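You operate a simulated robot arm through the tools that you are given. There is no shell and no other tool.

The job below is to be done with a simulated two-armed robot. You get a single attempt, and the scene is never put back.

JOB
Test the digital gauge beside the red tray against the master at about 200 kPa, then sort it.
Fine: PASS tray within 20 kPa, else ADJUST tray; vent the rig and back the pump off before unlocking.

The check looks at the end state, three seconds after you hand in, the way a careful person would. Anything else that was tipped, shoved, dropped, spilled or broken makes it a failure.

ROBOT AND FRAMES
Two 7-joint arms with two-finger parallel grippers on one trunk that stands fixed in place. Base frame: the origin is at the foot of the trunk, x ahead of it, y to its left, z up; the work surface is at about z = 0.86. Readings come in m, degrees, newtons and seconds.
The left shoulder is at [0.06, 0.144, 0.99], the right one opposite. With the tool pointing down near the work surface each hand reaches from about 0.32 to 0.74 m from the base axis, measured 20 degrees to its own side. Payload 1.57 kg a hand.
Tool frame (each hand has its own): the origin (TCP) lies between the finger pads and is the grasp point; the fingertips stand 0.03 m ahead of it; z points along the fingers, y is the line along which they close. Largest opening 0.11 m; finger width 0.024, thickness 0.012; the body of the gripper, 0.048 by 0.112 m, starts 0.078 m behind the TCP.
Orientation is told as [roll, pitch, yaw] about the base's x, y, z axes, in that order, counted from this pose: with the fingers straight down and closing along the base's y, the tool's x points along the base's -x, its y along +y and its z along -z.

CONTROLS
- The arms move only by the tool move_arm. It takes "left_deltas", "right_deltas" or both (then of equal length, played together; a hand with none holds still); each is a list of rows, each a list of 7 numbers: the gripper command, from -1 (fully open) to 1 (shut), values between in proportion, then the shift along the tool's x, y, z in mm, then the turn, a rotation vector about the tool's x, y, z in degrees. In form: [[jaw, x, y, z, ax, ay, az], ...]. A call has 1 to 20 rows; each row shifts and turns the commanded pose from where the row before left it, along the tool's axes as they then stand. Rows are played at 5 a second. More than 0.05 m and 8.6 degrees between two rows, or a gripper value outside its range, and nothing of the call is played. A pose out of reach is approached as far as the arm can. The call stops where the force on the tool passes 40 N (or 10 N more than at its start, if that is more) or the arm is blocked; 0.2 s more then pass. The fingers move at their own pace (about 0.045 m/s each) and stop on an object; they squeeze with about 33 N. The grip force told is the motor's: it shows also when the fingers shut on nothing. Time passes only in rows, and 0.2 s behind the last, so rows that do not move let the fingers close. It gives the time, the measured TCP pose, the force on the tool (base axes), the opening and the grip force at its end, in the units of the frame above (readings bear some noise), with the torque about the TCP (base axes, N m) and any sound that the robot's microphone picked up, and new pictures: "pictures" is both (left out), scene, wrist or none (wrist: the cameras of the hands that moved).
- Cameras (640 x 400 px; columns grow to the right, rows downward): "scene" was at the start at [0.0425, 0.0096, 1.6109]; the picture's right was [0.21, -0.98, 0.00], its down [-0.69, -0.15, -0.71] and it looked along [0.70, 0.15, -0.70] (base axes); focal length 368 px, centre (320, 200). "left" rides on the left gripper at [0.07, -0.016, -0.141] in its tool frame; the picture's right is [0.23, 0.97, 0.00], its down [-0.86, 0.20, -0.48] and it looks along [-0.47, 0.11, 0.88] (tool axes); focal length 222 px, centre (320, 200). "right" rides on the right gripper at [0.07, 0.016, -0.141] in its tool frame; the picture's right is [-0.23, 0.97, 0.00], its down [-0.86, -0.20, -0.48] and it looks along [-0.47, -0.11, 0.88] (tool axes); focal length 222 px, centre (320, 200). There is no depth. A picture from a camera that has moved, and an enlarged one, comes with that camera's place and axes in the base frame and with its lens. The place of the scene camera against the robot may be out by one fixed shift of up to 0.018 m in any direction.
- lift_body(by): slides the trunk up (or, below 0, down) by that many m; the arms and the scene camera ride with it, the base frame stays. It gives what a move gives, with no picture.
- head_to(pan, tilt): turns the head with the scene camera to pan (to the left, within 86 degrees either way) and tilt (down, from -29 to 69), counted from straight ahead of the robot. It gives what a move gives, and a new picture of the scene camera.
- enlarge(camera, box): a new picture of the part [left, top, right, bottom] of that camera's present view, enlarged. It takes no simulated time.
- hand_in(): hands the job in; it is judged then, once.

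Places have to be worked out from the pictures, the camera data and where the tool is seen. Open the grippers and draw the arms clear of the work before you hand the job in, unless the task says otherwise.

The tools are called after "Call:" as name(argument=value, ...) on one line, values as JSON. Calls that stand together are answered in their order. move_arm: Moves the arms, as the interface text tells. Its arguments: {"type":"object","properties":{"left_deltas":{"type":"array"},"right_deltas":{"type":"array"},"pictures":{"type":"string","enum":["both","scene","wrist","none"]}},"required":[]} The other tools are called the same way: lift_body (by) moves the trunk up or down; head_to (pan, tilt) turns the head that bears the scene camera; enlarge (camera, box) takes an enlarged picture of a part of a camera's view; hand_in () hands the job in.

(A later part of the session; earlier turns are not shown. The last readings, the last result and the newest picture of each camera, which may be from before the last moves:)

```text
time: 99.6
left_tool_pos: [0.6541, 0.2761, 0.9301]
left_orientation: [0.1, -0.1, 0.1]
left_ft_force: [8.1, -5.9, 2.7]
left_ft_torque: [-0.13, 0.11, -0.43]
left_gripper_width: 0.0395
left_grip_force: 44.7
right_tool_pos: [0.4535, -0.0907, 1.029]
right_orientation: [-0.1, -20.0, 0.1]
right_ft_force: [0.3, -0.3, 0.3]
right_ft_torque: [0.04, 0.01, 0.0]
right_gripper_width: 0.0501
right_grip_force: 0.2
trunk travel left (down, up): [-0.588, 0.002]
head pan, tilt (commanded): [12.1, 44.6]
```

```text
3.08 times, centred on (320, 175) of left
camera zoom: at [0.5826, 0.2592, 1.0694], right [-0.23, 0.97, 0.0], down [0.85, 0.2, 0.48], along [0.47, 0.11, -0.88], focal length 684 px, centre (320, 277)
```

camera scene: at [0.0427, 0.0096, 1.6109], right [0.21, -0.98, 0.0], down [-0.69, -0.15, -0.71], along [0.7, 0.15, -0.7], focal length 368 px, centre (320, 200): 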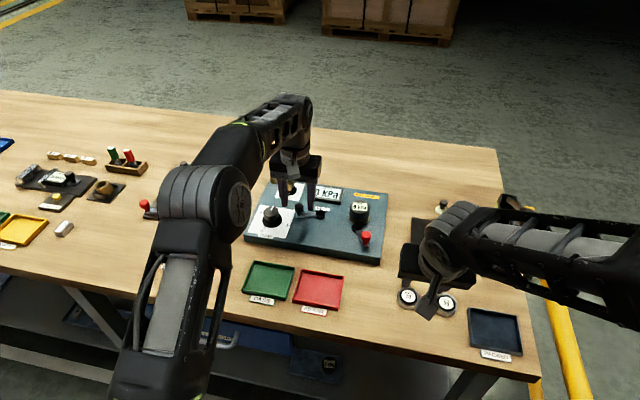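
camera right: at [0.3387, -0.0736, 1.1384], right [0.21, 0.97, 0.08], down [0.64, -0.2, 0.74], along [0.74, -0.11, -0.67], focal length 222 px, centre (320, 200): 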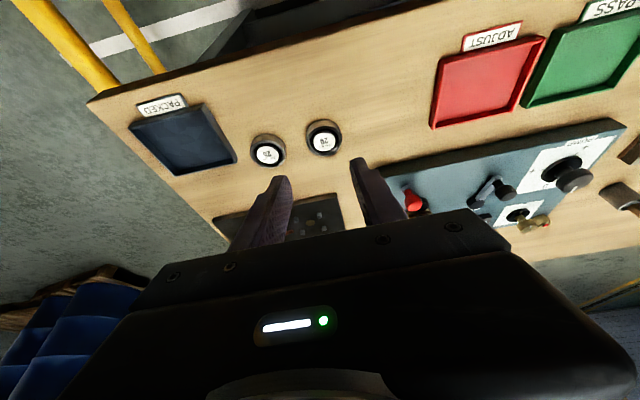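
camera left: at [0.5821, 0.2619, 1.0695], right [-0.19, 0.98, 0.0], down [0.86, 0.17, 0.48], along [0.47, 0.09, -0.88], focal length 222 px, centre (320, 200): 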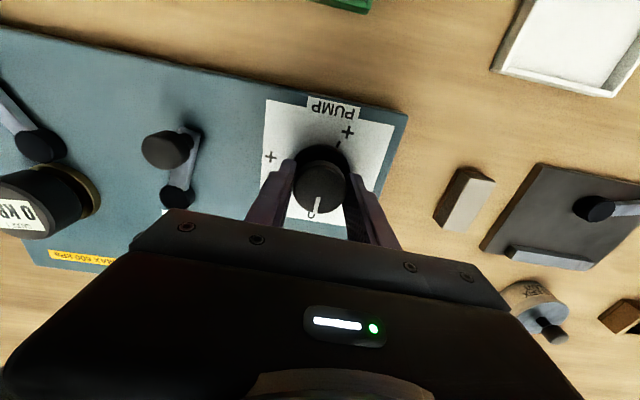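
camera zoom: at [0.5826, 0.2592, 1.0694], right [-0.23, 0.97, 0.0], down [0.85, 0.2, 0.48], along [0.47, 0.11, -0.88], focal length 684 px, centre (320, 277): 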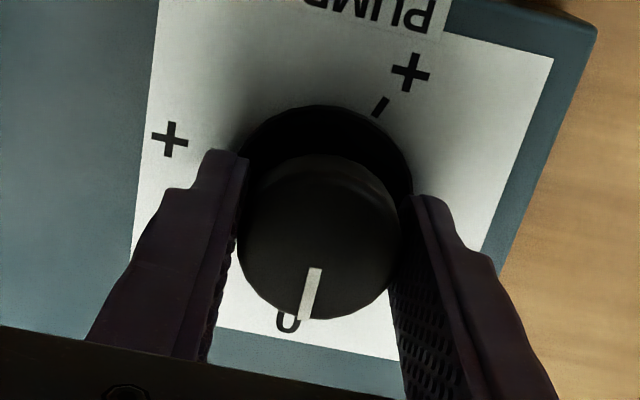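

The reading of −0.43 N·m shows the knob is at its 0 stop. I release it and withdraw the left hand, while the right hand returns over the red lock handle.

Call:
move_arm(left_deltas=[[0.1, 0, 0, 0, 0, 0, 0], [-0.3, 0, 0, 0, 0, 0, 0], [-0.3, 0, 0, 0, 0, 0, 0], [-0.3, 0, 0, -20, 0, 0, 0], [-0.3, 0, 0, -25, 0, 0, 0], [-0.3, 33, 28, -19, 0, 0, 0], [-0.3, 33, 28, -19, 0, 0, 0], [-0.3, 33, 28, -19, 0, 0, 0], [-0.3, 33, 28, -19, 0, 0, 0], [-0.3, 0, 0, 0, 0, 0, 0]], right_deltas=[[0.09, 0, 0, 0, 0, 0, 0], [0.09, 0, 0, 0, 0, 0, 0], [0.09, 0, 0, 0, 0, 0, 0], [0.09, 0, 0, 0, 0, 0, 0], [0.09, -27.4, 23.4, 20, 0, 0, 0], [0.09, -27.4, 23.4, 20, 0, 0, 0], [0.09, -27.4, 23.4, 20, 0, 0, 0], [0.09, -27.4, 23.4, 20, 0, 0, 0], [0.09, -27.4, 23.4, 20, 0, 0, 0], [0.09, 0, 0, 0, 0, 0, 0]], pictures="both")

Call:
enlarge(camera="right", box=[220, 100, 440, 240])

Call:
enlarge(camera="scene", box=[230, 160, 400, 270])

```text
time: 101.8
left_tool_pos: [0.5214, 0.3874, 1.0514]
left_orientation: [0.2, -0.2, 0.1]
left_ft_force: [-0.4, 0.3, -0.3]
left_ft_torque: [0.03, 0.04, -0.02]
left_gripper_width: 0.0715
left_grip_force: 0.1
right_tool_pos: [0.6183, 0.0247, 0.9826]
right_orientation: [0.0, -20.0, 0.0]
right_ft_force: [0.4, -1.2, 1.1]
right_ft_torque: [0.0, -0.02, -0.02]
right_gripper_width: 0.0503
right_grip_force: 0.0
trunk travel left (down, up): [-0.588, 0.002]
head pan, tilt (commanded): [12.1, 44.6]
camera scene: at [0.0424, 0.0089, 1.6109], right [0.21, -0.98, 0.0], down [-0.69, -0.15, -0.71], along [0.7, 0.15, -0.7], focal length 368 px, centre (320, 200)
camera right: at [0.5025, 0.0405, 1.0912], right [0.21, 0.97, 0.08], down [0.64, -0.2, 0.74], along [0.74, -0.11, -0.67], focal length 222 px, centre (320, 200)
camera left: at [0.4497, 0.371, 1.1904], right [-0.23, 0.97, 0.0], down [0.85, 0.2, 0.48], along [0.47, 0.11, -0.88], focal length 222 px, centre (320, 200)
```

scene: 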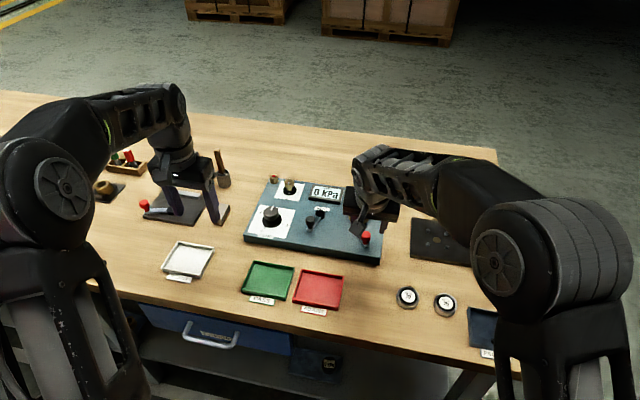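
right: 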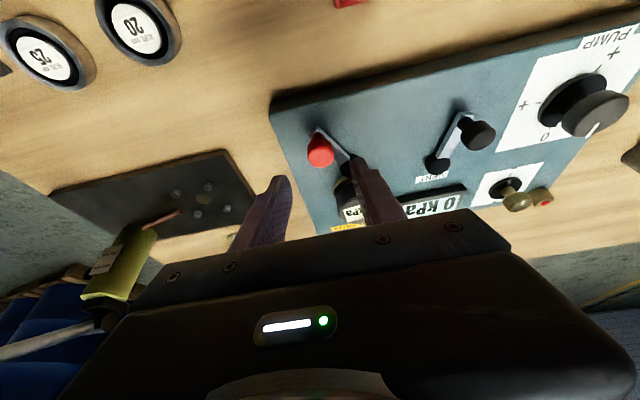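
left: 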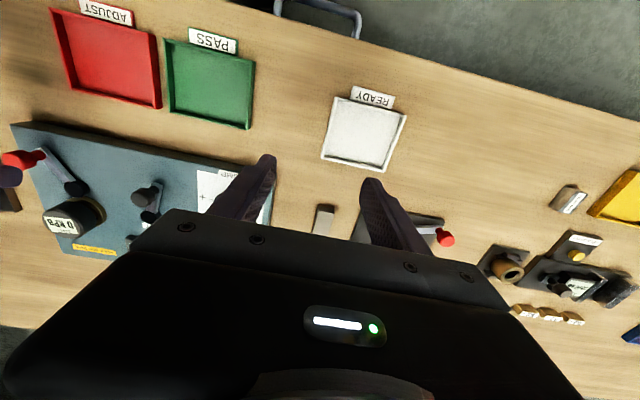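

```text
2.86 times, centred on (330, 170) of right
camera zoom: at [0.5025, 0.0405, 1.0912], right [0.21, 0.97, 0.08], down [0.64, -0.2, 0.74], along [0.74, -0.11, -0.67], focal length 635 px, centre (291, 286)
```

zoom: 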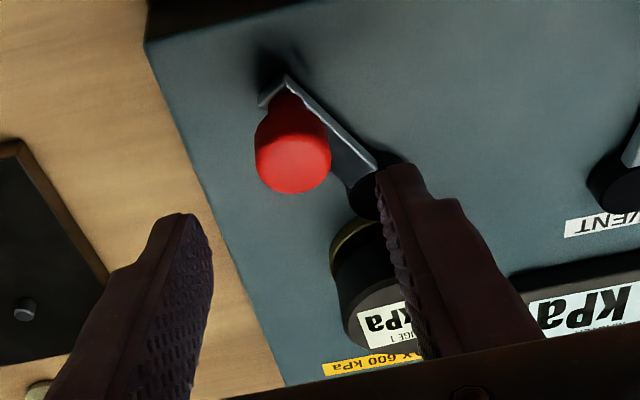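

```text
3.64 times, centred on (315, 215) of scene
camera zoom: at [0.0424, 0.0089, 1.6109], right [0.21, -0.98, 0.0], down [-0.69, -0.15, -0.71], along [0.7, 0.15, -0.7], focal length 1336 px, centre (338, 146)
```

zoom: 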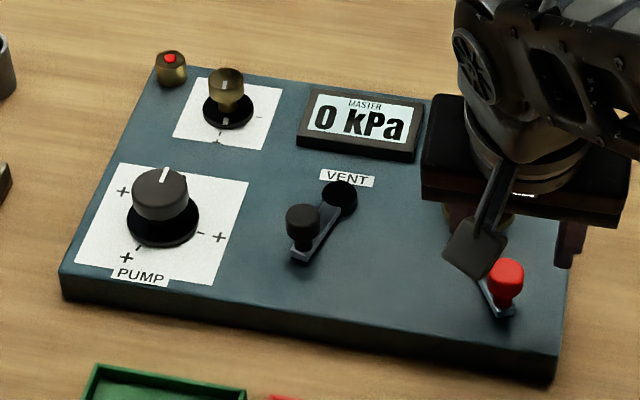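

The pump pointer is at 0 and the vent lever is in its open position. The red handle is at [0.6235, 0.027]; I descend around it and grip.

Call:
move_arm(right_deltas=[[0.09, 5.1, 1.5, 14.1, 0, 0, 0], [0.09, 5.1, 0, 14.1, 0, 0, 0], [0.09, 4.1, 0, 11.3, 0, 0, 0], [0.09, 0, 0, 0, 0, 0, 0], [0.4, 0, 0, 0, 0, 0, 0], [0.7, 0, 0, 0, 0, 0, 0], [0.7, 0, 0, 0, 0, 0, 0]], pictures="none")

Call:
enlarge(camera="right", box=[220, 100, 440, 240])

```text
time: 103.4
left_tool_pos: [0.5224, 0.388, 1.0506]
left_orientation: [0.1, -0.1, 0.2]
left_ft_force: [0.2, -0.1, -0.8]
left_ft_torque: [-0.01, 0.01, 0.01]
left_gripper_width: 0.0717
left_grip_force: 0.0
right_tool_pos: [0.6153, 0.0273, 0.9401]
right_orientation: [0.0, -20.0, 0.0]
right_ft_force: [-1.2, 2.1, -1.6]
right_ft_torque: [0.08, -0.19, 0.09]
right_gripper_width: 0.0236
right_grip_force: 24.8
trunk travel left (down, up): [-0.588, 0.002]
head pan, tilt (commanded): [12.1, 44.6]
```

```text
2.86 times, centred on (330, 170) of right
camera zoom: at [0.5013, 0.0436, 1.049], right [0.21, 0.97, 0.08], down [0.64, -0.2, 0.74], along [0.74, -0.11, -0.67], focal length 635 px, centre (291, 286)
```

zoom: 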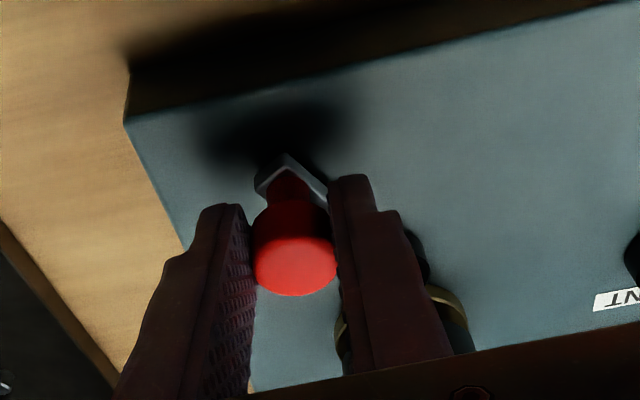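

Gripped. Pressure is zero and the pump is at 0, so now I unlock: swing the red lever back along the arc to about 150°.

Call:
move_arm(right_deltas=[[0.7, 2.07, 4.1, -0.75, 0, 0, 0], [0.7, 1.79, 4.3, -0.65, 0, 0, 0], [0.7, 1.41, 4.5, -0.51, 0, 0, 0], [0.7, 1.03, 4.6, -0.38, 0, 0, 0], [0.7, 0.66, 4.7, -0.24, 0, 0, 0], [0.7, 0.28, 4.7, -0.1, 0, 0, 0], [0.7, -0.09, 4.7, 0.03, 0, 0, 0], [0.7, -0.56, 4.6, 0.2, 0, 0, 0], [0.7, -0.85, 4.7, 0.31, 0, 0, 0], [0.7, -1.22, 4.5, 0.44, 0, 0, 0], [0.7, -1.69, 4.4, 0.62, 0, 0, 0], [0.7, 0, 0, 0, 0, 0, 0]], pictures="wrist")

Call:
enlarge(camera="right", box=[220, 100, 440, 240])

Call:
enlarge(camera="left", box=[0, 110, 180, 260])

```text
time: 106.0
left_tool_pos: [0.5221, 0.3868, 1.0513]
left_orientation: [0.0, -0.2, 0.2]
left_ft_force: [0.2, -0.7, 0.2]
left_ft_torque: [-0.01, -0.01, 0.01]
left_gripper_width: 0.0717
left_grip_force: 0.1
right_tool_pos: [0.6139, 0.0784, 0.9414]
right_orientation: [0.1, -19.9, 0.1]
right_ft_force: [0.1, -2.1, -2.7]
right_ft_torque: [0.0, -0.17, -0.13]
right_gripper_width: 0.0231
right_grip_force: 35.4
trunk travel left (down, up): [-0.588, 0.002]
head pan, tilt (commanded): [12.1, 44.6]
camera right: at [0.4992, 0.094, 1.0497], right [0.21, 0.97, 0.08], down [0.64, -0.2, 0.74], along [0.74, -0.11, -0.67], focal length 222 px, centre (320, 200)
```

right: 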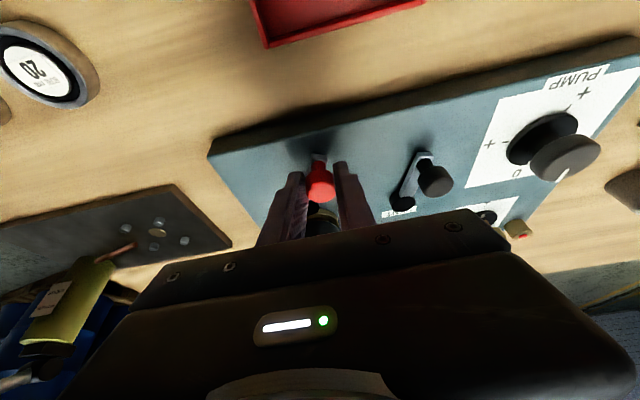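

```text
2.86 times, centred on (330, 170) of right
camera zoom: at [0.4992, 0.094, 1.0497], right [0.21, 0.97, 0.08], down [0.64, -0.2, 0.74], along [0.74, -0.11, -0.67], focal length 635 px, centre (291, 286)
```

zoom: 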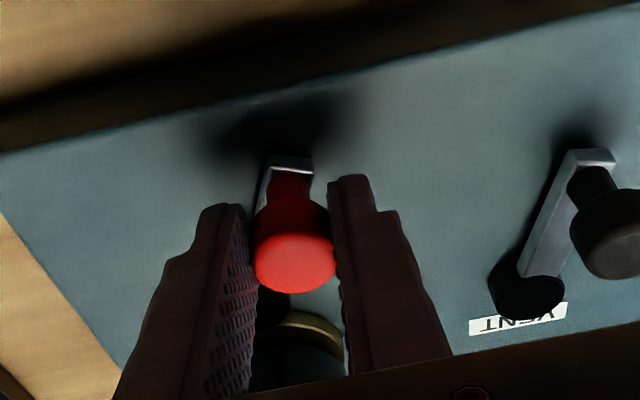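

```text
2.67 times, centred on (90, 185) of left
camera zoom: at [0.4502, 0.3716, 1.1901], right [-0.23, 0.97, 0.0], down [0.85, 0.2, 0.48], along [0.47, 0.11, -0.88], focal length 592 px, centre (933, 240)
```

zoom: 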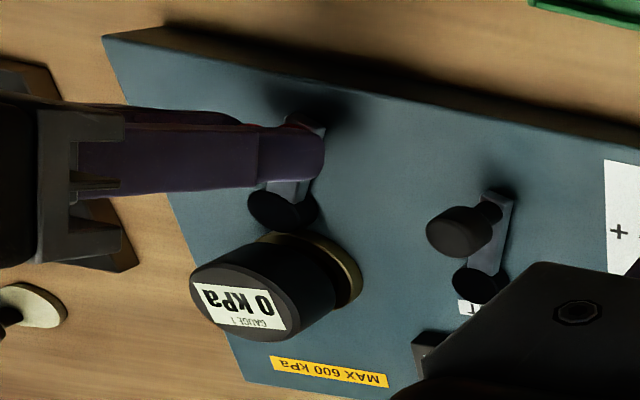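

The lever follows with little drag and is near 154°. I add the last 5–6 mm to reach its original place and check the force.

Call:
move_arm(right_deltas=[[0.7, -1.97, 3.2, 0.72, 0, 0, 0], [0.7, -1.1, 2.2, 0.4, 0, 0, 0], [0.7, 0, 0, 0, 0, 0, 0]], pictures="none")

```text
time: 106.8
left_tool_pos: [0.5214, 0.3851, 1.0499]
left_orientation: [0.1, 0.0, 0.2]
left_ft_force: [0.4, -0.1, 0.4]
left_ft_torque: [0.0, -0.02, 0.01]
left_gripper_width: 0.0715
left_grip_force: 0.1
right_tool_pos: [0.617, 0.081, 0.9403]
right_orientation: [0.0, -20.0, 0.1]
right_ft_force: [-6.6, -8.1, -0.7]
right_ft_torque: [-0.06, 0.57, -0.49]
right_gripper_width: 0.0234
right_grip_force: 35.5
trunk travel left (down, up): [-0.588, 0.002]
head pan, tilt (commanded): [12.1, 44.6]
```

I nudge 3 mm more to feel for the stop.

Call:
move_arm(right_deltas=[[0.7, -0.9, 1.5, 0.35, 0, 0, 0], [0.7, -0.9, 1.5, 0.35, 0, 0, 0], [0.7, 0, 0, 0, 0, 0, 0]], pictures="none")

Call:
enlarge(camera="left", box=[0, 110, 180, 260])

```text
time: 107.6
left_tool_pos: [0.5203, 0.3856, 1.0511]
left_orientation: [0.1, -0.2, 0.0]
left_ft_force: [0.5, -0.9, 0.1]
left_ft_torque: [-0.01, 0.03, -0.01]
left_gripper_width: 0.0715
left_grip_force: 0.1
right_tool_pos: [0.6167, 0.0832, 0.9405]
right_orientation: [-0.1, -19.8, 0.0]
right_ft_force: [-12.1, -16.3, -1.3]
right_ft_torque: [-0.37, -0.41, -0.4]
right_gripper_width: 0.0238
right_grip_force: 35.4
trunk travel left (down, up): [-0.588, 0.002]
head pan, tilt (commanded): [12.1, 44.6]
```

```text
2.67 times, centred on (90, 185) of left
camera zoom: at [0.4491, 0.3696, 1.1911], right [-0.23, 0.97, 0.0], down [0.85, 0.2, 0.48], along [0.47, 0.11, -0.88], focal length 592 px, centre (933, 240)
```

zoom: 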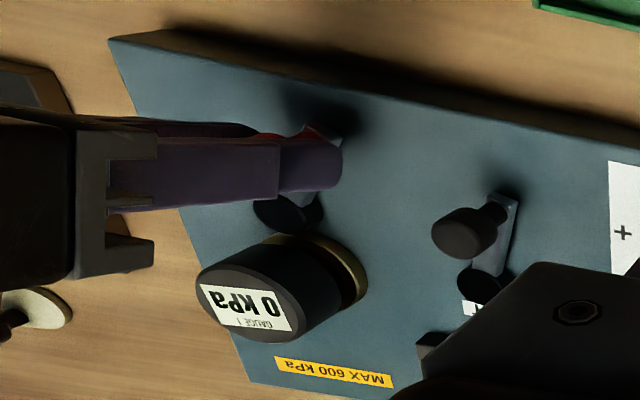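

The force rises to about 20 N at y = 0.083 — the original stop, so the lock is open. I relax, release and back out.

Call:
move_arm(right_deltas=[[0.7, 1.2, -2.0, -0.4, 0, 0, 0], [0.7, 0.6, -1.0, -0.2, 0, 0, 0], [0.4, 0, 0, 0, 0, 0, 0], [0.09, 0, 0, 0, 0, 0, 0], [0.09, 0, 0, -10, 0, 0, 0], [0.09, 0, 0, -25, 0, 0, 0], [0.09, 0, 0, -30, 0, 0, 0], [0.09, 0, 0, -15, 0, 0, 0], [0.09, 0, 0, 0, 0, 0, 0]], pictures="both")

Call:
enlarge(camera="right", box=[220, 60, 480, 230])

Call:
enlarge(camera="left", box=[0, 110, 180, 260])

```text
time: 109.6
left_tool_pos: [0.5219, 0.3865, 1.0505]
left_orientation: [0.1, 0.0, 0.1]
left_ft_force: [-0.8, -0.7, 0.1]
left_ft_torque: [-0.02, -0.02, -0.01]
left_gripper_width: 0.0714
left_grip_force: 0.1
right_tool_pos: [0.5883, 0.0832, 1.0164]
right_orientation: [0.0, -20.1, 0.1]
right_ft_force: [0.0, 0.5, 0.0]
right_ft_torque: [0.01, 0.01, 0.0]
right_gripper_width: 0.0502
right_grip_force: 0.0
trunk travel left (down, up): [-0.588, 0.002]
head pan, tilt (commanded): [12.1, 44.6]
camera scene: at [0.0425, 0.0097, 1.6109], right [0.21, -0.98, 0.0], down [-0.69, -0.15, -0.71], along [0.7, 0.15, -0.7], focal length 368 px, centre (320, 200)
camera right: at [0.4737, 0.0988, 1.1256], right [0.21, 0.97, 0.08], down [0.64, -0.2, 0.74], along [0.74, -0.11, -0.67], focal length 222 px, centre (320, 200)
```

scene: 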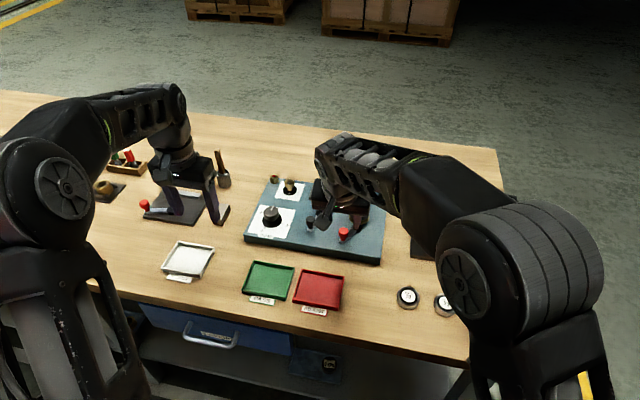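
right: 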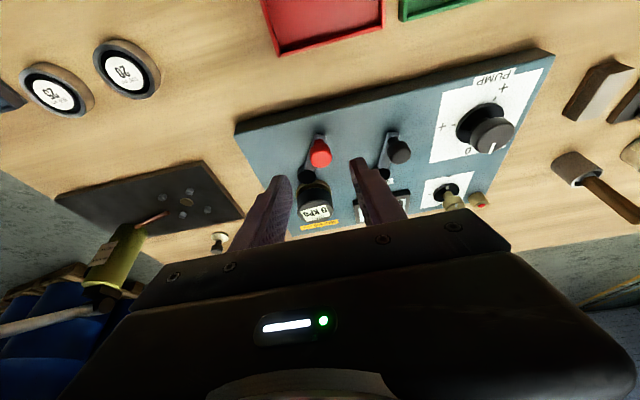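

```text
2.35 times, centred on (350, 145) of right
camera zoom: at [0.4737, 0.0988, 1.1256], right [0.21, 0.97, 0.08], down [0.64, -0.2, 0.74], along [0.74, -0.11, -0.67], focal length 523 px, centre (249, 329)
```

zoom: 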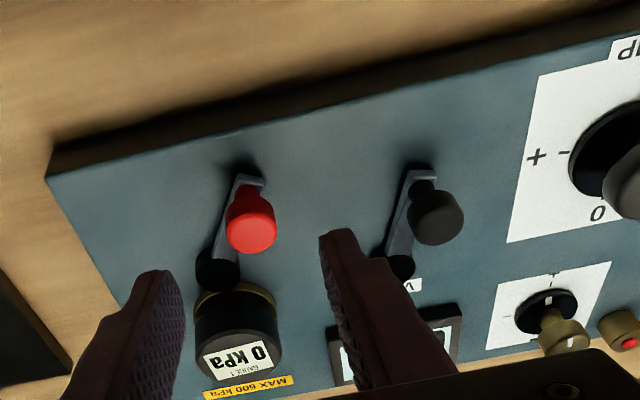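

```text
2.67 times, centred on (90, 185) of left
camera zoom: at [0.4501, 0.3715, 1.1901], right [-0.23, 0.97, 0.0], down [0.85, 0.2, 0.48], along [0.47, 0.11, -0.88], focal length 592 px, centre (933, 240)
```

zoom: 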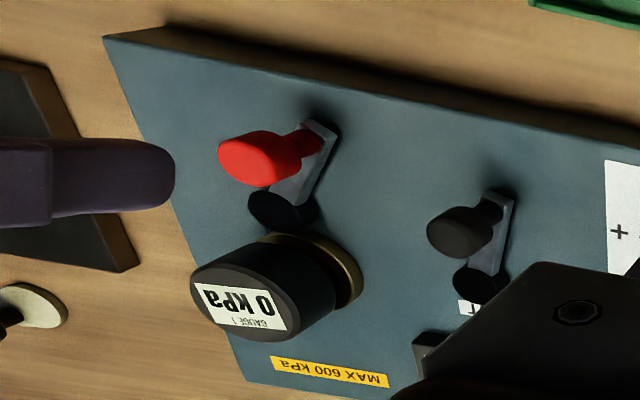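

Unlocked: lever is back at its first position, gauge untouched. I open the right jaws to 74 mm and line up on the approach line to the gauge.

Call:
move_arm(right_deltas=[[-0.36, -26.6, -9.2, 12.7, 0, 0, 0], [-0.36, -26.6, -9.2, 12.7, 0, 0, 0], [-0.36, -26.6, -9.1, 12.6, 0, 0, 0], [-0.36, 0, 0, 0, 0, 0, 0]], pictures="wrist")

Call:
enlarge(camera="right", box=[220, 80, 440, 230])

```text
time: 110.6
left_tool_pos: [0.5226, 0.3872, 1.0503]
left_orientation: [0.1, -0.1, 0.2]
left_ft_force: [-0.8, -0.2, -0.2]
left_ft_torque: [0.01, -0.01, -0.02]
left_gripper_width: 0.0713
left_grip_force: 0.0
right_tool_pos: [0.6772, 0.0554, 1.0075]
right_orientation: [0.0, -20.0, 0.0]
right_ft_force: [0.2, -0.1, -0.2]
right_ft_torque: [0.02, 0.02, 0.0]
right_gripper_width: 0.0749
right_grip_force: 0.1
trunk travel left (down, up): [-0.588, 0.002]
head pan, tilt (commanded): [12.1, 44.6]
camera right: at [0.5622, 0.0719, 1.117], right [0.21, 0.97, 0.08], down [0.64, -0.2, 0.74], along [0.74, -0.11, -0.67], focal length 222 px, centre (320, 200)
```

right: 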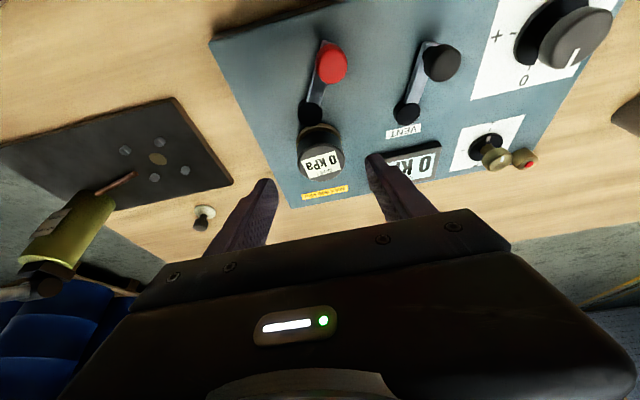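

```text
2.67 times, centred on (330, 155) of right
camera zoom: at [0.5622, 0.0719, 1.117], right [0.21, 0.97, 0.08], down [0.64, -0.2, 0.74], along [0.74, -0.11, -0.67], focal length 592 px, centre (293, 320)
```

zoom: 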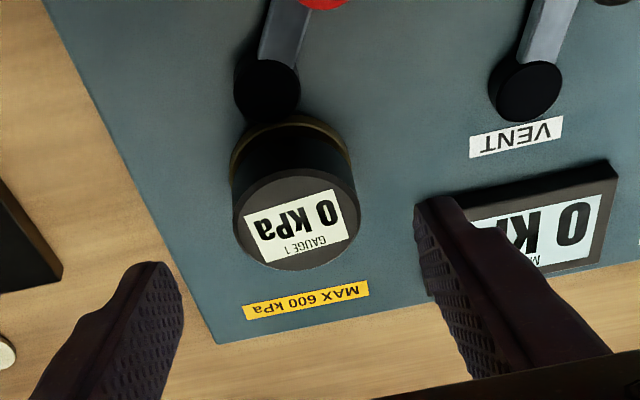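

The gauge axis is still at [0.713, 0.055]. I advance 83 mm along the tool axis and close on it.

Call:
move_arm(right_deltas=[[-0.36, 0, 0, 28, 0, 0, 0], [-0.36, 0, 0, 28, 0, 0, 0], [-0.36, 0, 0, 18, 0, 0, 0], [-0.36, 0, 0, 9.5, 0, 0, 0], [-0.36, 0, 0, 0, 0, 0, 0]], pictures="wrist")

Call:
enlarge(camera="right", box=[260, 110, 400, 230])

```text
time: 111.8
left_tool_pos: [0.523, 0.3877, 1.0501]
left_orientation: [0.1, 0.0, 0.2]
left_ft_force: [0.4, 0.1, -0.9]
left_ft_torque: [0.02, 0.01, 0.02]
left_gripper_width: 0.0714
left_grip_force: 0.1
right_tool_pos: [0.7065, 0.0562, 0.9286]
right_orientation: [0.0, -19.9, 0.0]
right_ft_force: [0.9, 0.3, 0.7]
right_ft_torque: [-0.01, 0.03, 0.01]
right_gripper_width: 0.0751
right_grip_force: 0.0
trunk travel left (down, up): [-0.588, 0.002]
head pan, tilt (commanded): [12.1, 44.6]
camera right: at [0.5912, 0.0712, 1.038], right [0.21, 0.97, 0.08], down [0.64, -0.2, 0.74], along [0.74, -0.11, -0.67], focal length 222 px, centre (320, 200)
```

right: 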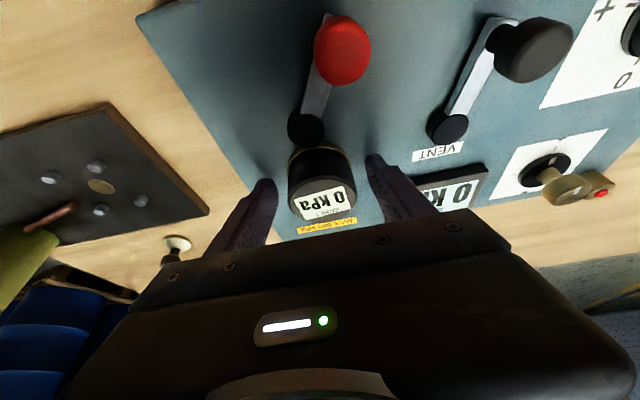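

```text
3.33 times, centred on (330, 170) of right
camera zoom: at [0.5912, 0.0712, 1.038], right [0.21, 0.97, 0.08], down [0.64, -0.2, 0.74], along [0.74, -0.11, -0.67], focal length 740 px, centre (287, 300)
```

zoom: 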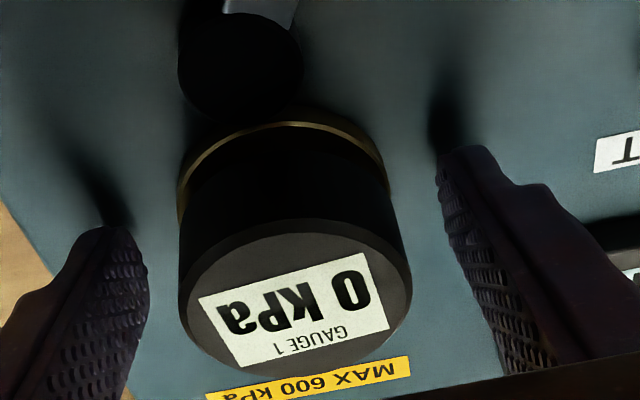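

Jaws straddle the gauge as before. I close on it and lift slowly 15 mm.

Call:
move_arm(right_deltas=[[0.0, 0, 0, 0, 0, 0, 0], [0.2, 0, 0, 0, 0, 0, 0], [1, 0, 0, 0, 0, 0, 0], [1, 0, 0, 0, 0, 0, 0], [1, 0, 0, 0, 0, 0, 0], [1, 0, 0, 0, 0, 0, 0], [1, -0.5, 0, -1.4, 0, 0, 0], [1, -0.9, 0, -2.4, 0, 0, 0], [1, -1.2, 0, -3.3, 0, 0, 0], [1, -1.2, 0, -3.3, 0, 0, 0], [1, -1.4, 0, -3.8, 0, 0, 0], [1, 0, 0, 0, 0, 0, 0]], pictures="wrist")

Call:
enlarge(camera="right", box=[260, 110, 400, 230])

```text
time: 114.4
left_tool_pos: [0.5218, 0.3876, 1.0492]
left_orientation: [0.1, -0.1, 0.2]
left_ft_force: [0.9, -0.2, -0.3]
left_ft_torque: [-0.05, 0.02, 0.01]
left_gripper_width: 0.0712
left_grip_force: 0.0
right_tool_pos: [0.7063, 0.055, 0.9436]
right_orientation: [0.1, -20.0, 0.0]
right_ft_force: [0.1, 0.7, -2.1]
right_ft_torque: [0.01, 0.01, 0.0]
right_gripper_width: 0.0508
right_grip_force: 32.9
trunk travel left (down, up): [-0.588, 0.002]
head pan, tilt (commanded): [12.1, 44.6]
camera right: at [0.5915, 0.0718, 1.0528], right [0.21, 0.97, 0.08], down [0.64, -0.2, 0.74], along [0.74, -0.11, -0.67], focal length 222 px, centre (320, 200)
```

right: 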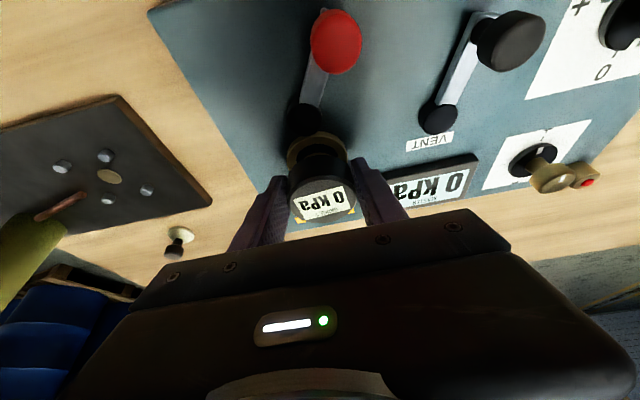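

```text
3.33 times, centred on (330, 170) of right
camera zoom: at [0.5915, 0.0718, 1.0528], right [0.21, 0.97, 0.08], down [0.64, -0.2, 0.74], along [0.74, -0.11, -0.67], focal length 740 px, centre (287, 300)
```

zoom: 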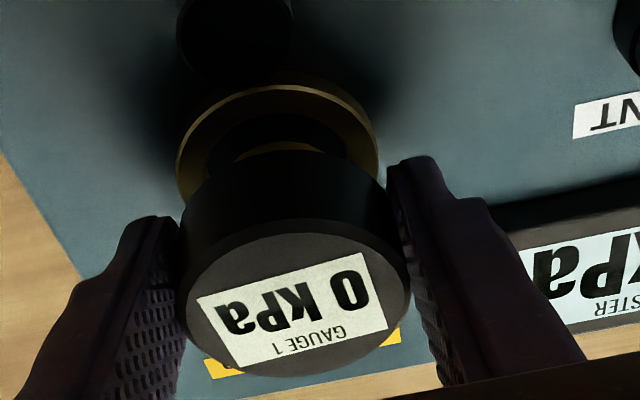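

The gauge is held (−2.1 N) and out of the ring. I lift it 46 mm more, and move the left hand further left out of the way.

Call:
move_arm(right_deltas=[[1, -3.9, 0, -10.8, 0, 0, 0], [1, -3.9, 0, -10.8, 0, 0, 0], [1, -3.9, 0, -10.8, 0, 0, 0], [1, -3.9, 0, -10.8, 0, 0, 0], [1, 0, 0, 0, 0, 0, 0]], left_deltas=[[-0.3, 5, 20, -15, 0, 0, 0], [-0.3, 5, 25, -20, 0, 0, 0], [-0.3, 5, 25, -20, 0, 0, 0], [-0.3, 5, 20, -15, 0, 0, 0], [-0.3, 0, 0, 0, 0, 0, 0]], pictures="both")

Call:
enlarge(camera="left", box=[0, 0, 250, 200])

Call:
enlarge(camera="scene", box=[230, 240, 350, 320])

```text
time: 115.6
left_tool_pos: [0.5008, 0.4787, 1.122]
left_orientation: [0.1, -0.1, 0.2]
left_ft_force: [-0.2, 0.1, -0.9]
left_ft_torque: [0.02, -0.03, 0.0]
left_gripper_width: 0.0715
left_grip_force: 0.0
right_tool_pos: [0.7052, 0.0559, 0.9893]
right_orientation: [0.0, -19.9, 0.1]
right_ft_force: [-0.5, 0.2, -2.6]
right_ft_torque: [0.03, 0.05, 0.01]
right_gripper_width: 0.0509
right_grip_force: 33.1
trunk travel left (down, up): [-0.588, 0.002]
head pan, tilt (commanded): [12.1, 44.6]
camera scene: at [0.0429, 0.0095, 1.6109], right [0.21, -0.98, 0.0], down [-0.69, -0.15, -0.71], along [0.7, 0.15, -0.7], focal length 368 px, centre (320, 200)
camera right: at [0.5911, 0.0716, 1.0991], right [0.21, 0.97, 0.08], down [0.64, -0.2, 0.74], along [0.74, -0.11, -0.67], focal length 222 px, centre (320, 200)
camera left: at [0.4295, 0.4624, 1.26], right [-0.23, 0.97, 0.0], down [0.85, 0.2, 0.48], along [0.47, 0.11, -0.88], focal length 222 px, centre (320, 200)
```

scene: 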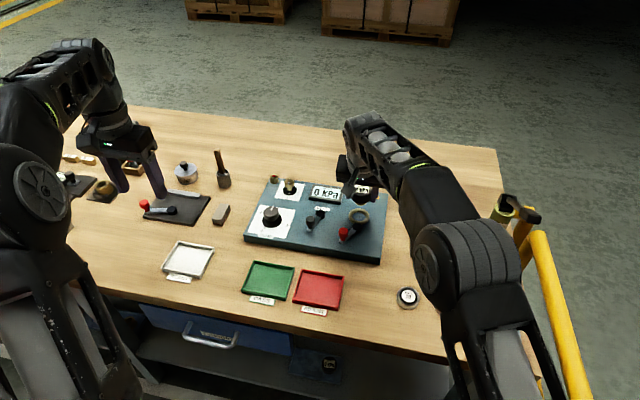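
right: 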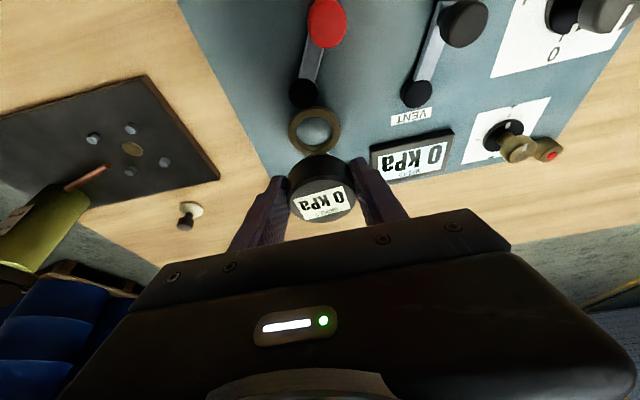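
left: 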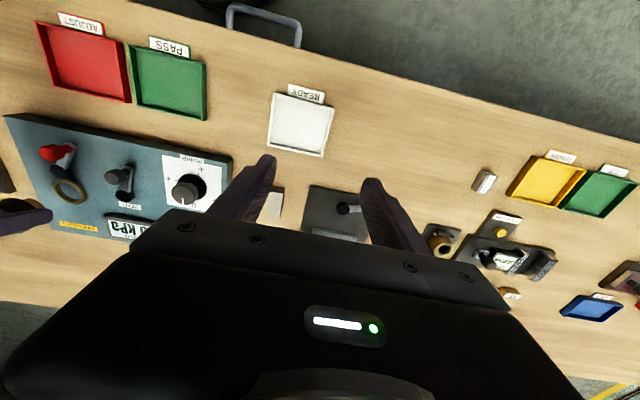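

```text
2.00 times, centred on (125, 100) of left
camera zoom: at [0.4295, 0.4624, 1.26], right [-0.23, 0.97, 0.0], down [0.85, 0.2, 0.48], along [0.47, 0.11, -0.88], focal length 444 px, centre (710, 400)
```

zoom: 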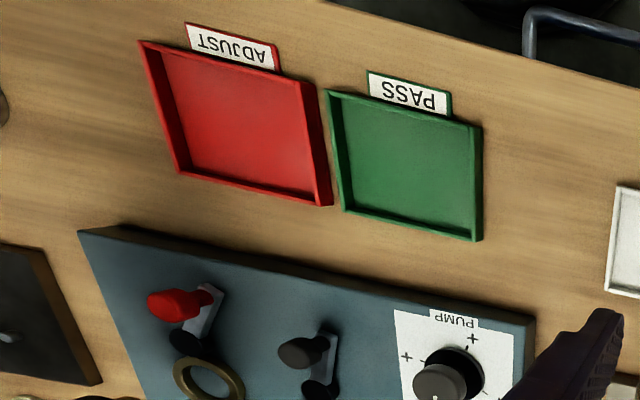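

```text
5.00 times, centred on (290, 280) of scene
camera zoom: at [0.0429, 0.0095, 1.6109], right [0.21, -0.98, 0.0], down [-0.69, -0.15, -0.71], along [0.7, 0.15, -0.7], focal length 1838 px, centre (470, -200)
```

zoom: 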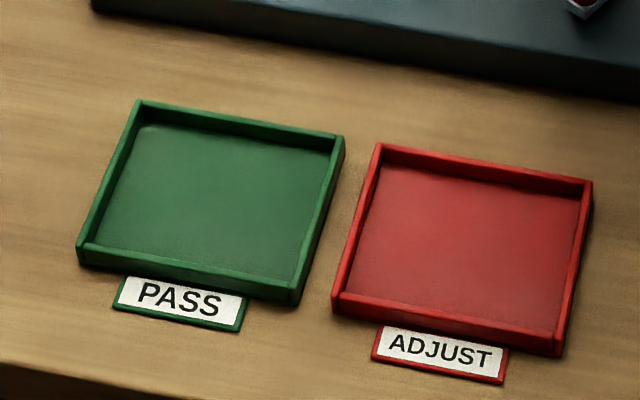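

The PASS tray spans about x 0.450–0.535, y 0.184–0.291, so its centre is near [0.493, 0.2375]. I carry the gauge there at constant height.

Call:
move_arm(right_deltas=[[1, 11.5, 10.1, -4.2, 0, 0, 0], [1, 22.9, 20.2, -8.34, 0, 0, 0], [1, 22.9, 20.2, -8.34, 0, 0, 0], [1, 22.9, 20.2, -8.34, 0, 0, 0], [1, 22.9, 20.2, -8.34, 0, 0, 0], [1, 22.9, 20.2, -8.34, 0, 0, 0], [1, 22.9, 20.2, -8.34, 0, 0, 0], [1, 22.9, 20.2, -8.34, 0, 0, 0], [1, 22.9, 20.2, -8.34, 0, 0, 0], [1, 11.5, 10.1, -4.2, 0, 0, 0], [1, 0, 0, 0, 0, 0, 0]], pictures="both")

Call:
enlarge(camera="right", box=[220, 60, 480, 230])

Call:
enlarge(camera="left", box=[0, 0, 250, 200])

```text
time: 118.0
left_tool_pos: [0.502, 0.4787, 1.1187]
left_orientation: [0.1, -0.2, 0.3]
left_ft_force: [-0.1, 0.5, 0.0]
left_ft_torque: [0.03, -0.01, -0.02]
left_gripper_width: 0.0713
left_grip_force: 0.1
right_tool_pos: [0.487, 0.2381, 0.9903]
right_orientation: [0.0, -20.0, 0.0]
right_ft_force: [-0.2, -0.2, -2.9]
right_ft_torque: [-0.02, -0.01, -0.01]
right_gripper_width: 0.0506
right_grip_force: 32.4
trunk travel left (down, up): [-0.588, 0.002]
head pan, tilt (commanded): [12.1, 44.6]
camera scene: at [0.0427, 0.0098, 1.6109], right [0.21, -0.98, 0.0], down [-0.69, -0.15, -0.71], along [0.7, 0.15, -0.7], focal length 368 px, centre (320, 200)
camera right: at [0.3717, 0.2543, 1.0984], right [0.21, 0.97, 0.08], down [0.64, -0.2, 0.74], along [0.74, -0.11, -0.67], focal length 222 px, centre (320, 200)
```

scene: 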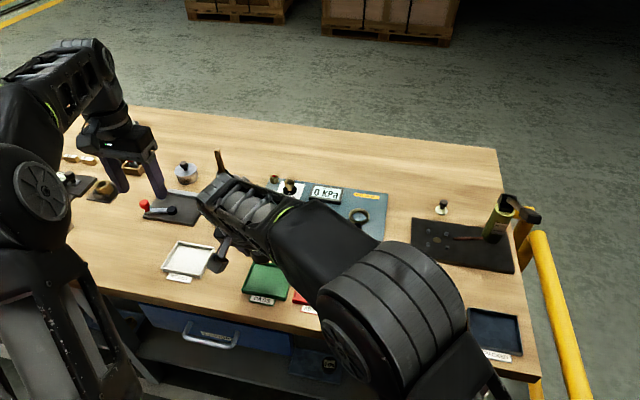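
right: 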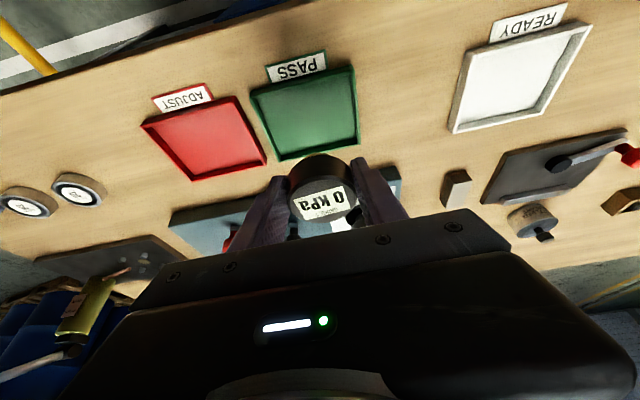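

```text
2.35 times, centred on (350, 145) of right
camera zoom: at [0.3717, 0.2543, 1.0984], right [0.21, 0.97, 0.08], down [0.64, -0.2, 0.74], along [0.74, -0.11, -0.67], focal length 523 px, centre (249, 329)
```

zoom: 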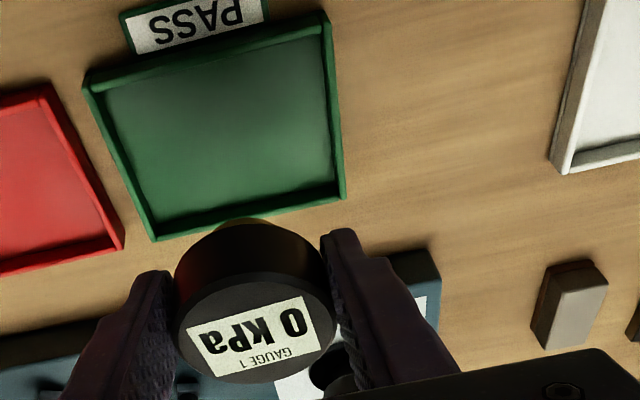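

```text
2.00 times, centred on (125, 100) of left
camera zoom: at [0.4294, 0.4624, 1.2598], right [-0.23, 0.97, 0.0], down [0.85, 0.2, 0.48], along [0.47, 0.11, -0.88], focal length 444 px, centre (710, 400)
```

zoom: 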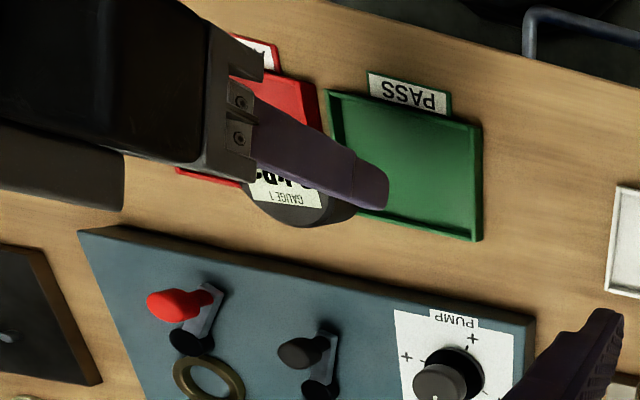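

The gauge axis is at about [0.494, 0.238] over the tray centre (≈[0.494, 0.236]). I lower straight down 75 mm.

Call:
move_arm(right_deltas=[[1, 5.1, -1.5, 14.1, 0, 0, 0], [1, 6.8, 0, 18.8, 0, 0, 0], [1, 6.8, 0, 18.8, 0, 0, 0], [1, 4.3, 0, 11.7, 0, 0, 0], [1, 2.7, 0, 7.1, 0, 0, 0], [1, 0, 0, 0, 0, 0, 0]], pictures="wrist")

Call:
enlarge(camera="right", box=[220, 60, 480, 230])

Call:
enlarge(camera="left", box=[0, 0, 250, 200])

```text
time: 119.4
left_tool_pos: [0.501, 0.4776, 1.1202]
left_orientation: [0.1, -0.1, 0.2]
left_ft_force: [0.0, -0.1, 0.7]
left_ft_torque: [0.0, -0.02, 0.01]
left_gripper_width: 0.0715
left_grip_force: 0.1
right_tool_pos: [0.4865, 0.2352, 0.9148]
right_orientation: [-0.1, -20.1, 0.0]
right_ft_force: [0.0, -0.3, -0.9]
right_ft_torque: [-0.03, 0.0, -0.01]
right_gripper_width: 0.0508
right_grip_force: 32.9
trunk travel left (down, up): [-0.588, 0.002]
head pan, tilt (commanded): [12.1, 44.6]
camera right: at [0.3715, 0.2516, 1.0236], right [0.21, 0.97, 0.08], down [0.64, -0.2, 0.74], along [0.74, -0.11, -0.67], focal length 222 px, centre (320, 200)
```

right: 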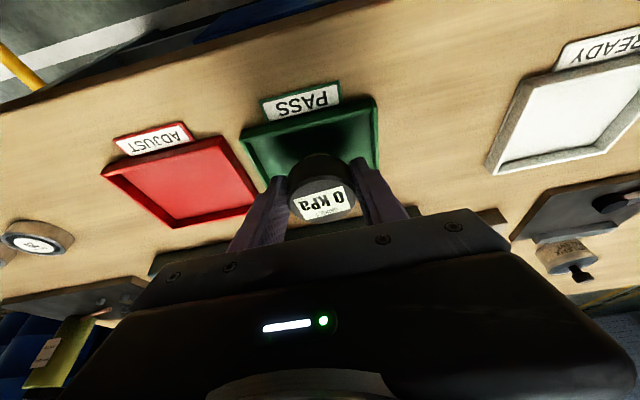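

```text
2.35 times, centred on (350, 145) of right
camera zoom: at [0.3715, 0.2516, 1.0236], right [0.21, 0.97, 0.08], down [0.64, -0.2, 0.74], along [0.74, -0.11, -0.67], focal length 523 px, centre (249, 329)
```

zoom: 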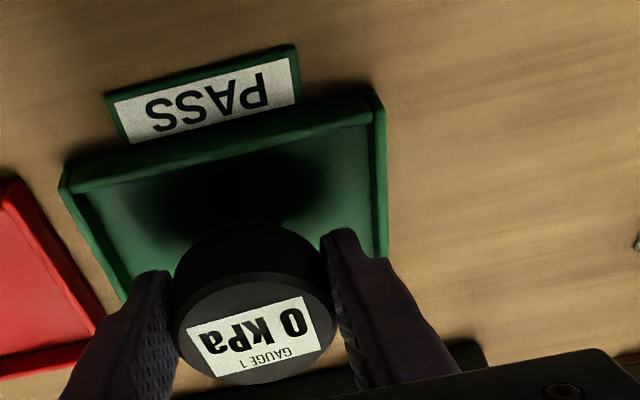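

```text
2.00 times, centred on (125, 100) of left
camera zoom: at [0.4292, 0.4624, 1.2598], right [-0.23, 0.97, 0.0], down [0.85, 0.2, 0.48], along [0.47, 0.11, -0.88], focal length 444 px, centre (710, 400)
```

zoom: 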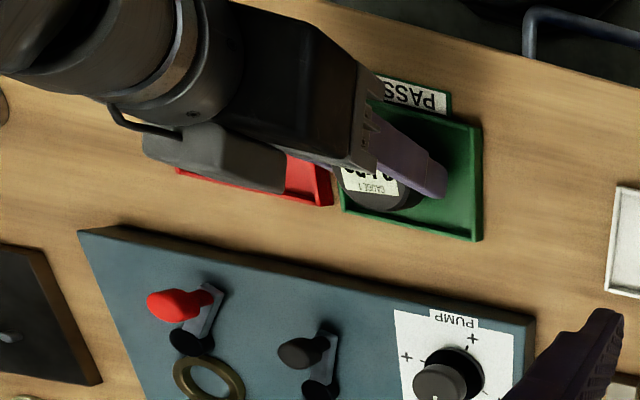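

Well inside the tray. I lower in small steps and watch for contact.

Call:
move_arm(right_deltas=[[1, 0.86, 0, 2.35, 0, 0, 0], [1, 0.86, 0, 2.35, 0, 0, 0], [1, 0.68, 0, 1.88, 0, 0, 0], [1, 0.68, 0, 1.88, 0, 0, 0], [1, 0, 0, 0, 0, 0, 0]], pictures="none")

```text
time: 120.6
left_tool_pos: [0.5011, 0.4797, 1.1189]
left_orientation: [0.1, -0.1, 0.2]
left_ft_force: [-0.4, 0.9, -0.3]
left_ft_torque: [0.02, -0.01, 0.0]
left_gripper_width: 0.0713
left_grip_force: 0.1
right_tool_pos: [0.4864, 0.2362, 0.9045]
right_orientation: [0.0, -20.0, -0.1]
right_ft_force: [-0.2, 0.4, -2.3]
right_ft_torque: [0.03, 0.05, -0.01]
right_gripper_width: 0.051
right_grip_force: 33.0
trunk travel left (down, up): [-0.588, 0.002]
head pan, tilt (commanded): [12.1, 44.6]
```

Still hanging at z = 0.9045. I continue by 0.7 mm steps.

Call:
move_arm(right_deltas=[[1, 0.24, 0, 0.66, 0, 0, 0], [1, 0.24, 0, 0.66, 0, 0, 0], [1, 0.24, 0, 0.66, 0, 0, 0], [1, 0, 0, 0, 0, 0, 0]], pictures="none")

```text
time: 121.6
left_tool_pos: [0.5001, 0.4785, 1.1192]
left_orientation: [0.1, -0.1, 0.1]
left_ft_force: [0.1, -0.7, -0.4]
left_ft_torque: [0.04, -0.04, -0.01]
left_gripper_width: 0.0715
left_grip_force: 0.1
right_tool_pos: [0.4855, 0.2359, 0.9042]
right_orientation: [0.0, -20.0, 0.0]
right_ft_force: [-0.6, -0.4, -2.1]
right_ft_torque: [0.01, 0.01, -0.03]
right_gripper_width: 0.0511
right_grip_force: 32.5
trunk travel left (down, up): [-0.588, 0.002]
head pan, tilt (commanded): [12.1, 44.6]
```

Call:
move_arm(right_deltas=[[1, 0.24, 0, 0.66, 0, 0, 0], [1, 0.24, 0, 0.66, 0, 0, 0], [1, 0, 0, 0, 0, 0, 0]], pictures="none")

```text
time: 122.4
left_tool_pos: [0.5021, 0.4784, 1.1211]
left_orientation: [0.1, 0.0, 0.1]
left_ft_force: [0.5, -0.6, 0.1]
left_ft_torque: [0.03, -0.03, -0.03]
left_gripper_width: 0.0716
left_grip_force: 0.1
right_tool_pos: [0.4857, 0.2362, 0.9035]
right_orientation: [0.0, -20.2, 0.0]
right_ft_force: [-0.9, -0.8, 4.9]
right_ft_torque: [-0.06, 0.04, -0.04]
right_gripper_width: 0.051
right_grip_force: 33.0
trunk travel left (down, up): [-0.588, 0.002]
head pan, tilt (commanded): [12.1, 44.6]
```

Contact: the force reversed by about 7 N, so the stem is resting on the tray floor. I ease 0.4 mm, open the jaws gently to about 60 mm, and check.

Call:
move_arm(right_deltas=[[1, -0.14, 0, -0.38, 0, 0, 0], [0.05, 0, 0, 0, 0, 0, 0], [0.0, 0, 0, 0, 0, 0, 0], [-0.09, 0, 0, 0, 0, 0, 0], [-0.09, 0, 0, 0, 0, 0, 0]], pictures="wrist")

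Call:
enlarge(camera="right", box=[220, 60, 480, 230])

Call:
enlarge(camera="left", box=[100, 0, 250, 120])

```text
time: 123.6
left_tool_pos: [0.5014, 0.4777, 1.1191]
left_orientation: [0.1, -0.1, 0.3]
left_ft_force: [0.1, 0.6, -0.1]
left_ft_torque: [0.03, -0.02, -0.01]
left_gripper_width: 0.0719
left_grip_force: 0.1
right_tool_pos: [0.4858, 0.235, 0.9013]
right_orientation: [0.0, -20.0, 0.0]
right_ft_force: [-0.5, 0.2, -0.3]
right_ft_torque: [0.01, 0.01, 0.02]
right_gripper_width: 0.06
right_grip_force: 0.0
trunk travel left (down, up): [-0.588, 0.002]
head pan, tilt (commanded): [12.1, 44.6]
camera right: at [0.3718, 0.2516, 1.0114], right [0.21, 0.97, 0.08], down [0.64, -0.2, 0.74], along [0.74, -0.11, -0.67], focal length 222 px, centre (320, 200)
```

right: 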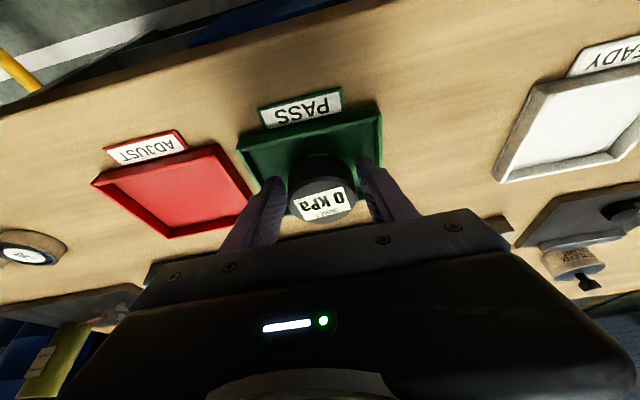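

```text
2.35 times, centred on (350, 145) of right
camera zoom: at [0.3718, 0.2516, 1.0114], right [0.21, 0.97, 0.08], down [0.64, -0.2, 0.74], along [0.74, -0.11, -0.67], focal length 523 px, centre (249, 329)
```

zoom: 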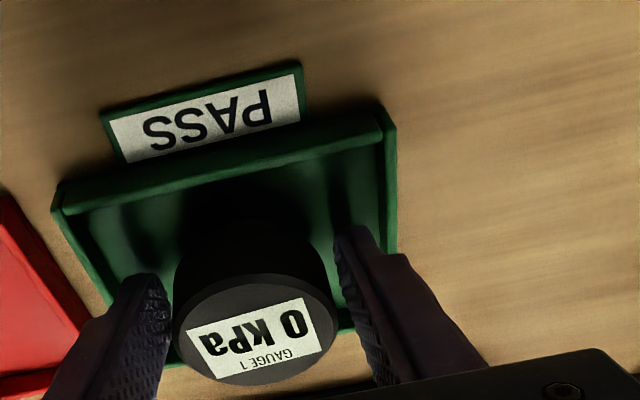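

```text
3.33 times, centred on (175, 60) of left
camera zoom: at [0.4292, 0.4624, 1.2599], right [-0.23, 0.97, 0.0], down [0.85, 0.2, 0.48], along [0.47, 0.11, -0.88], focal length 740 px, centre (803, 667)
```

zoom: 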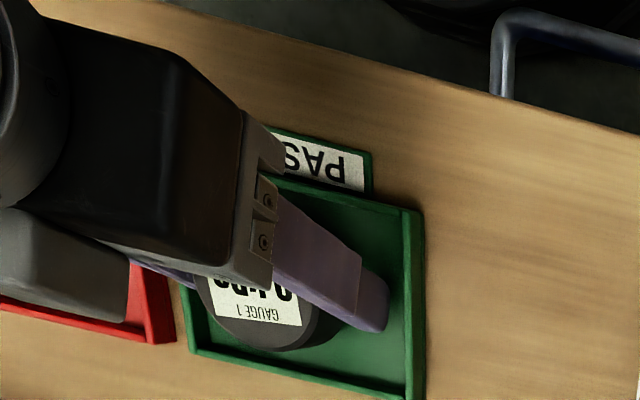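

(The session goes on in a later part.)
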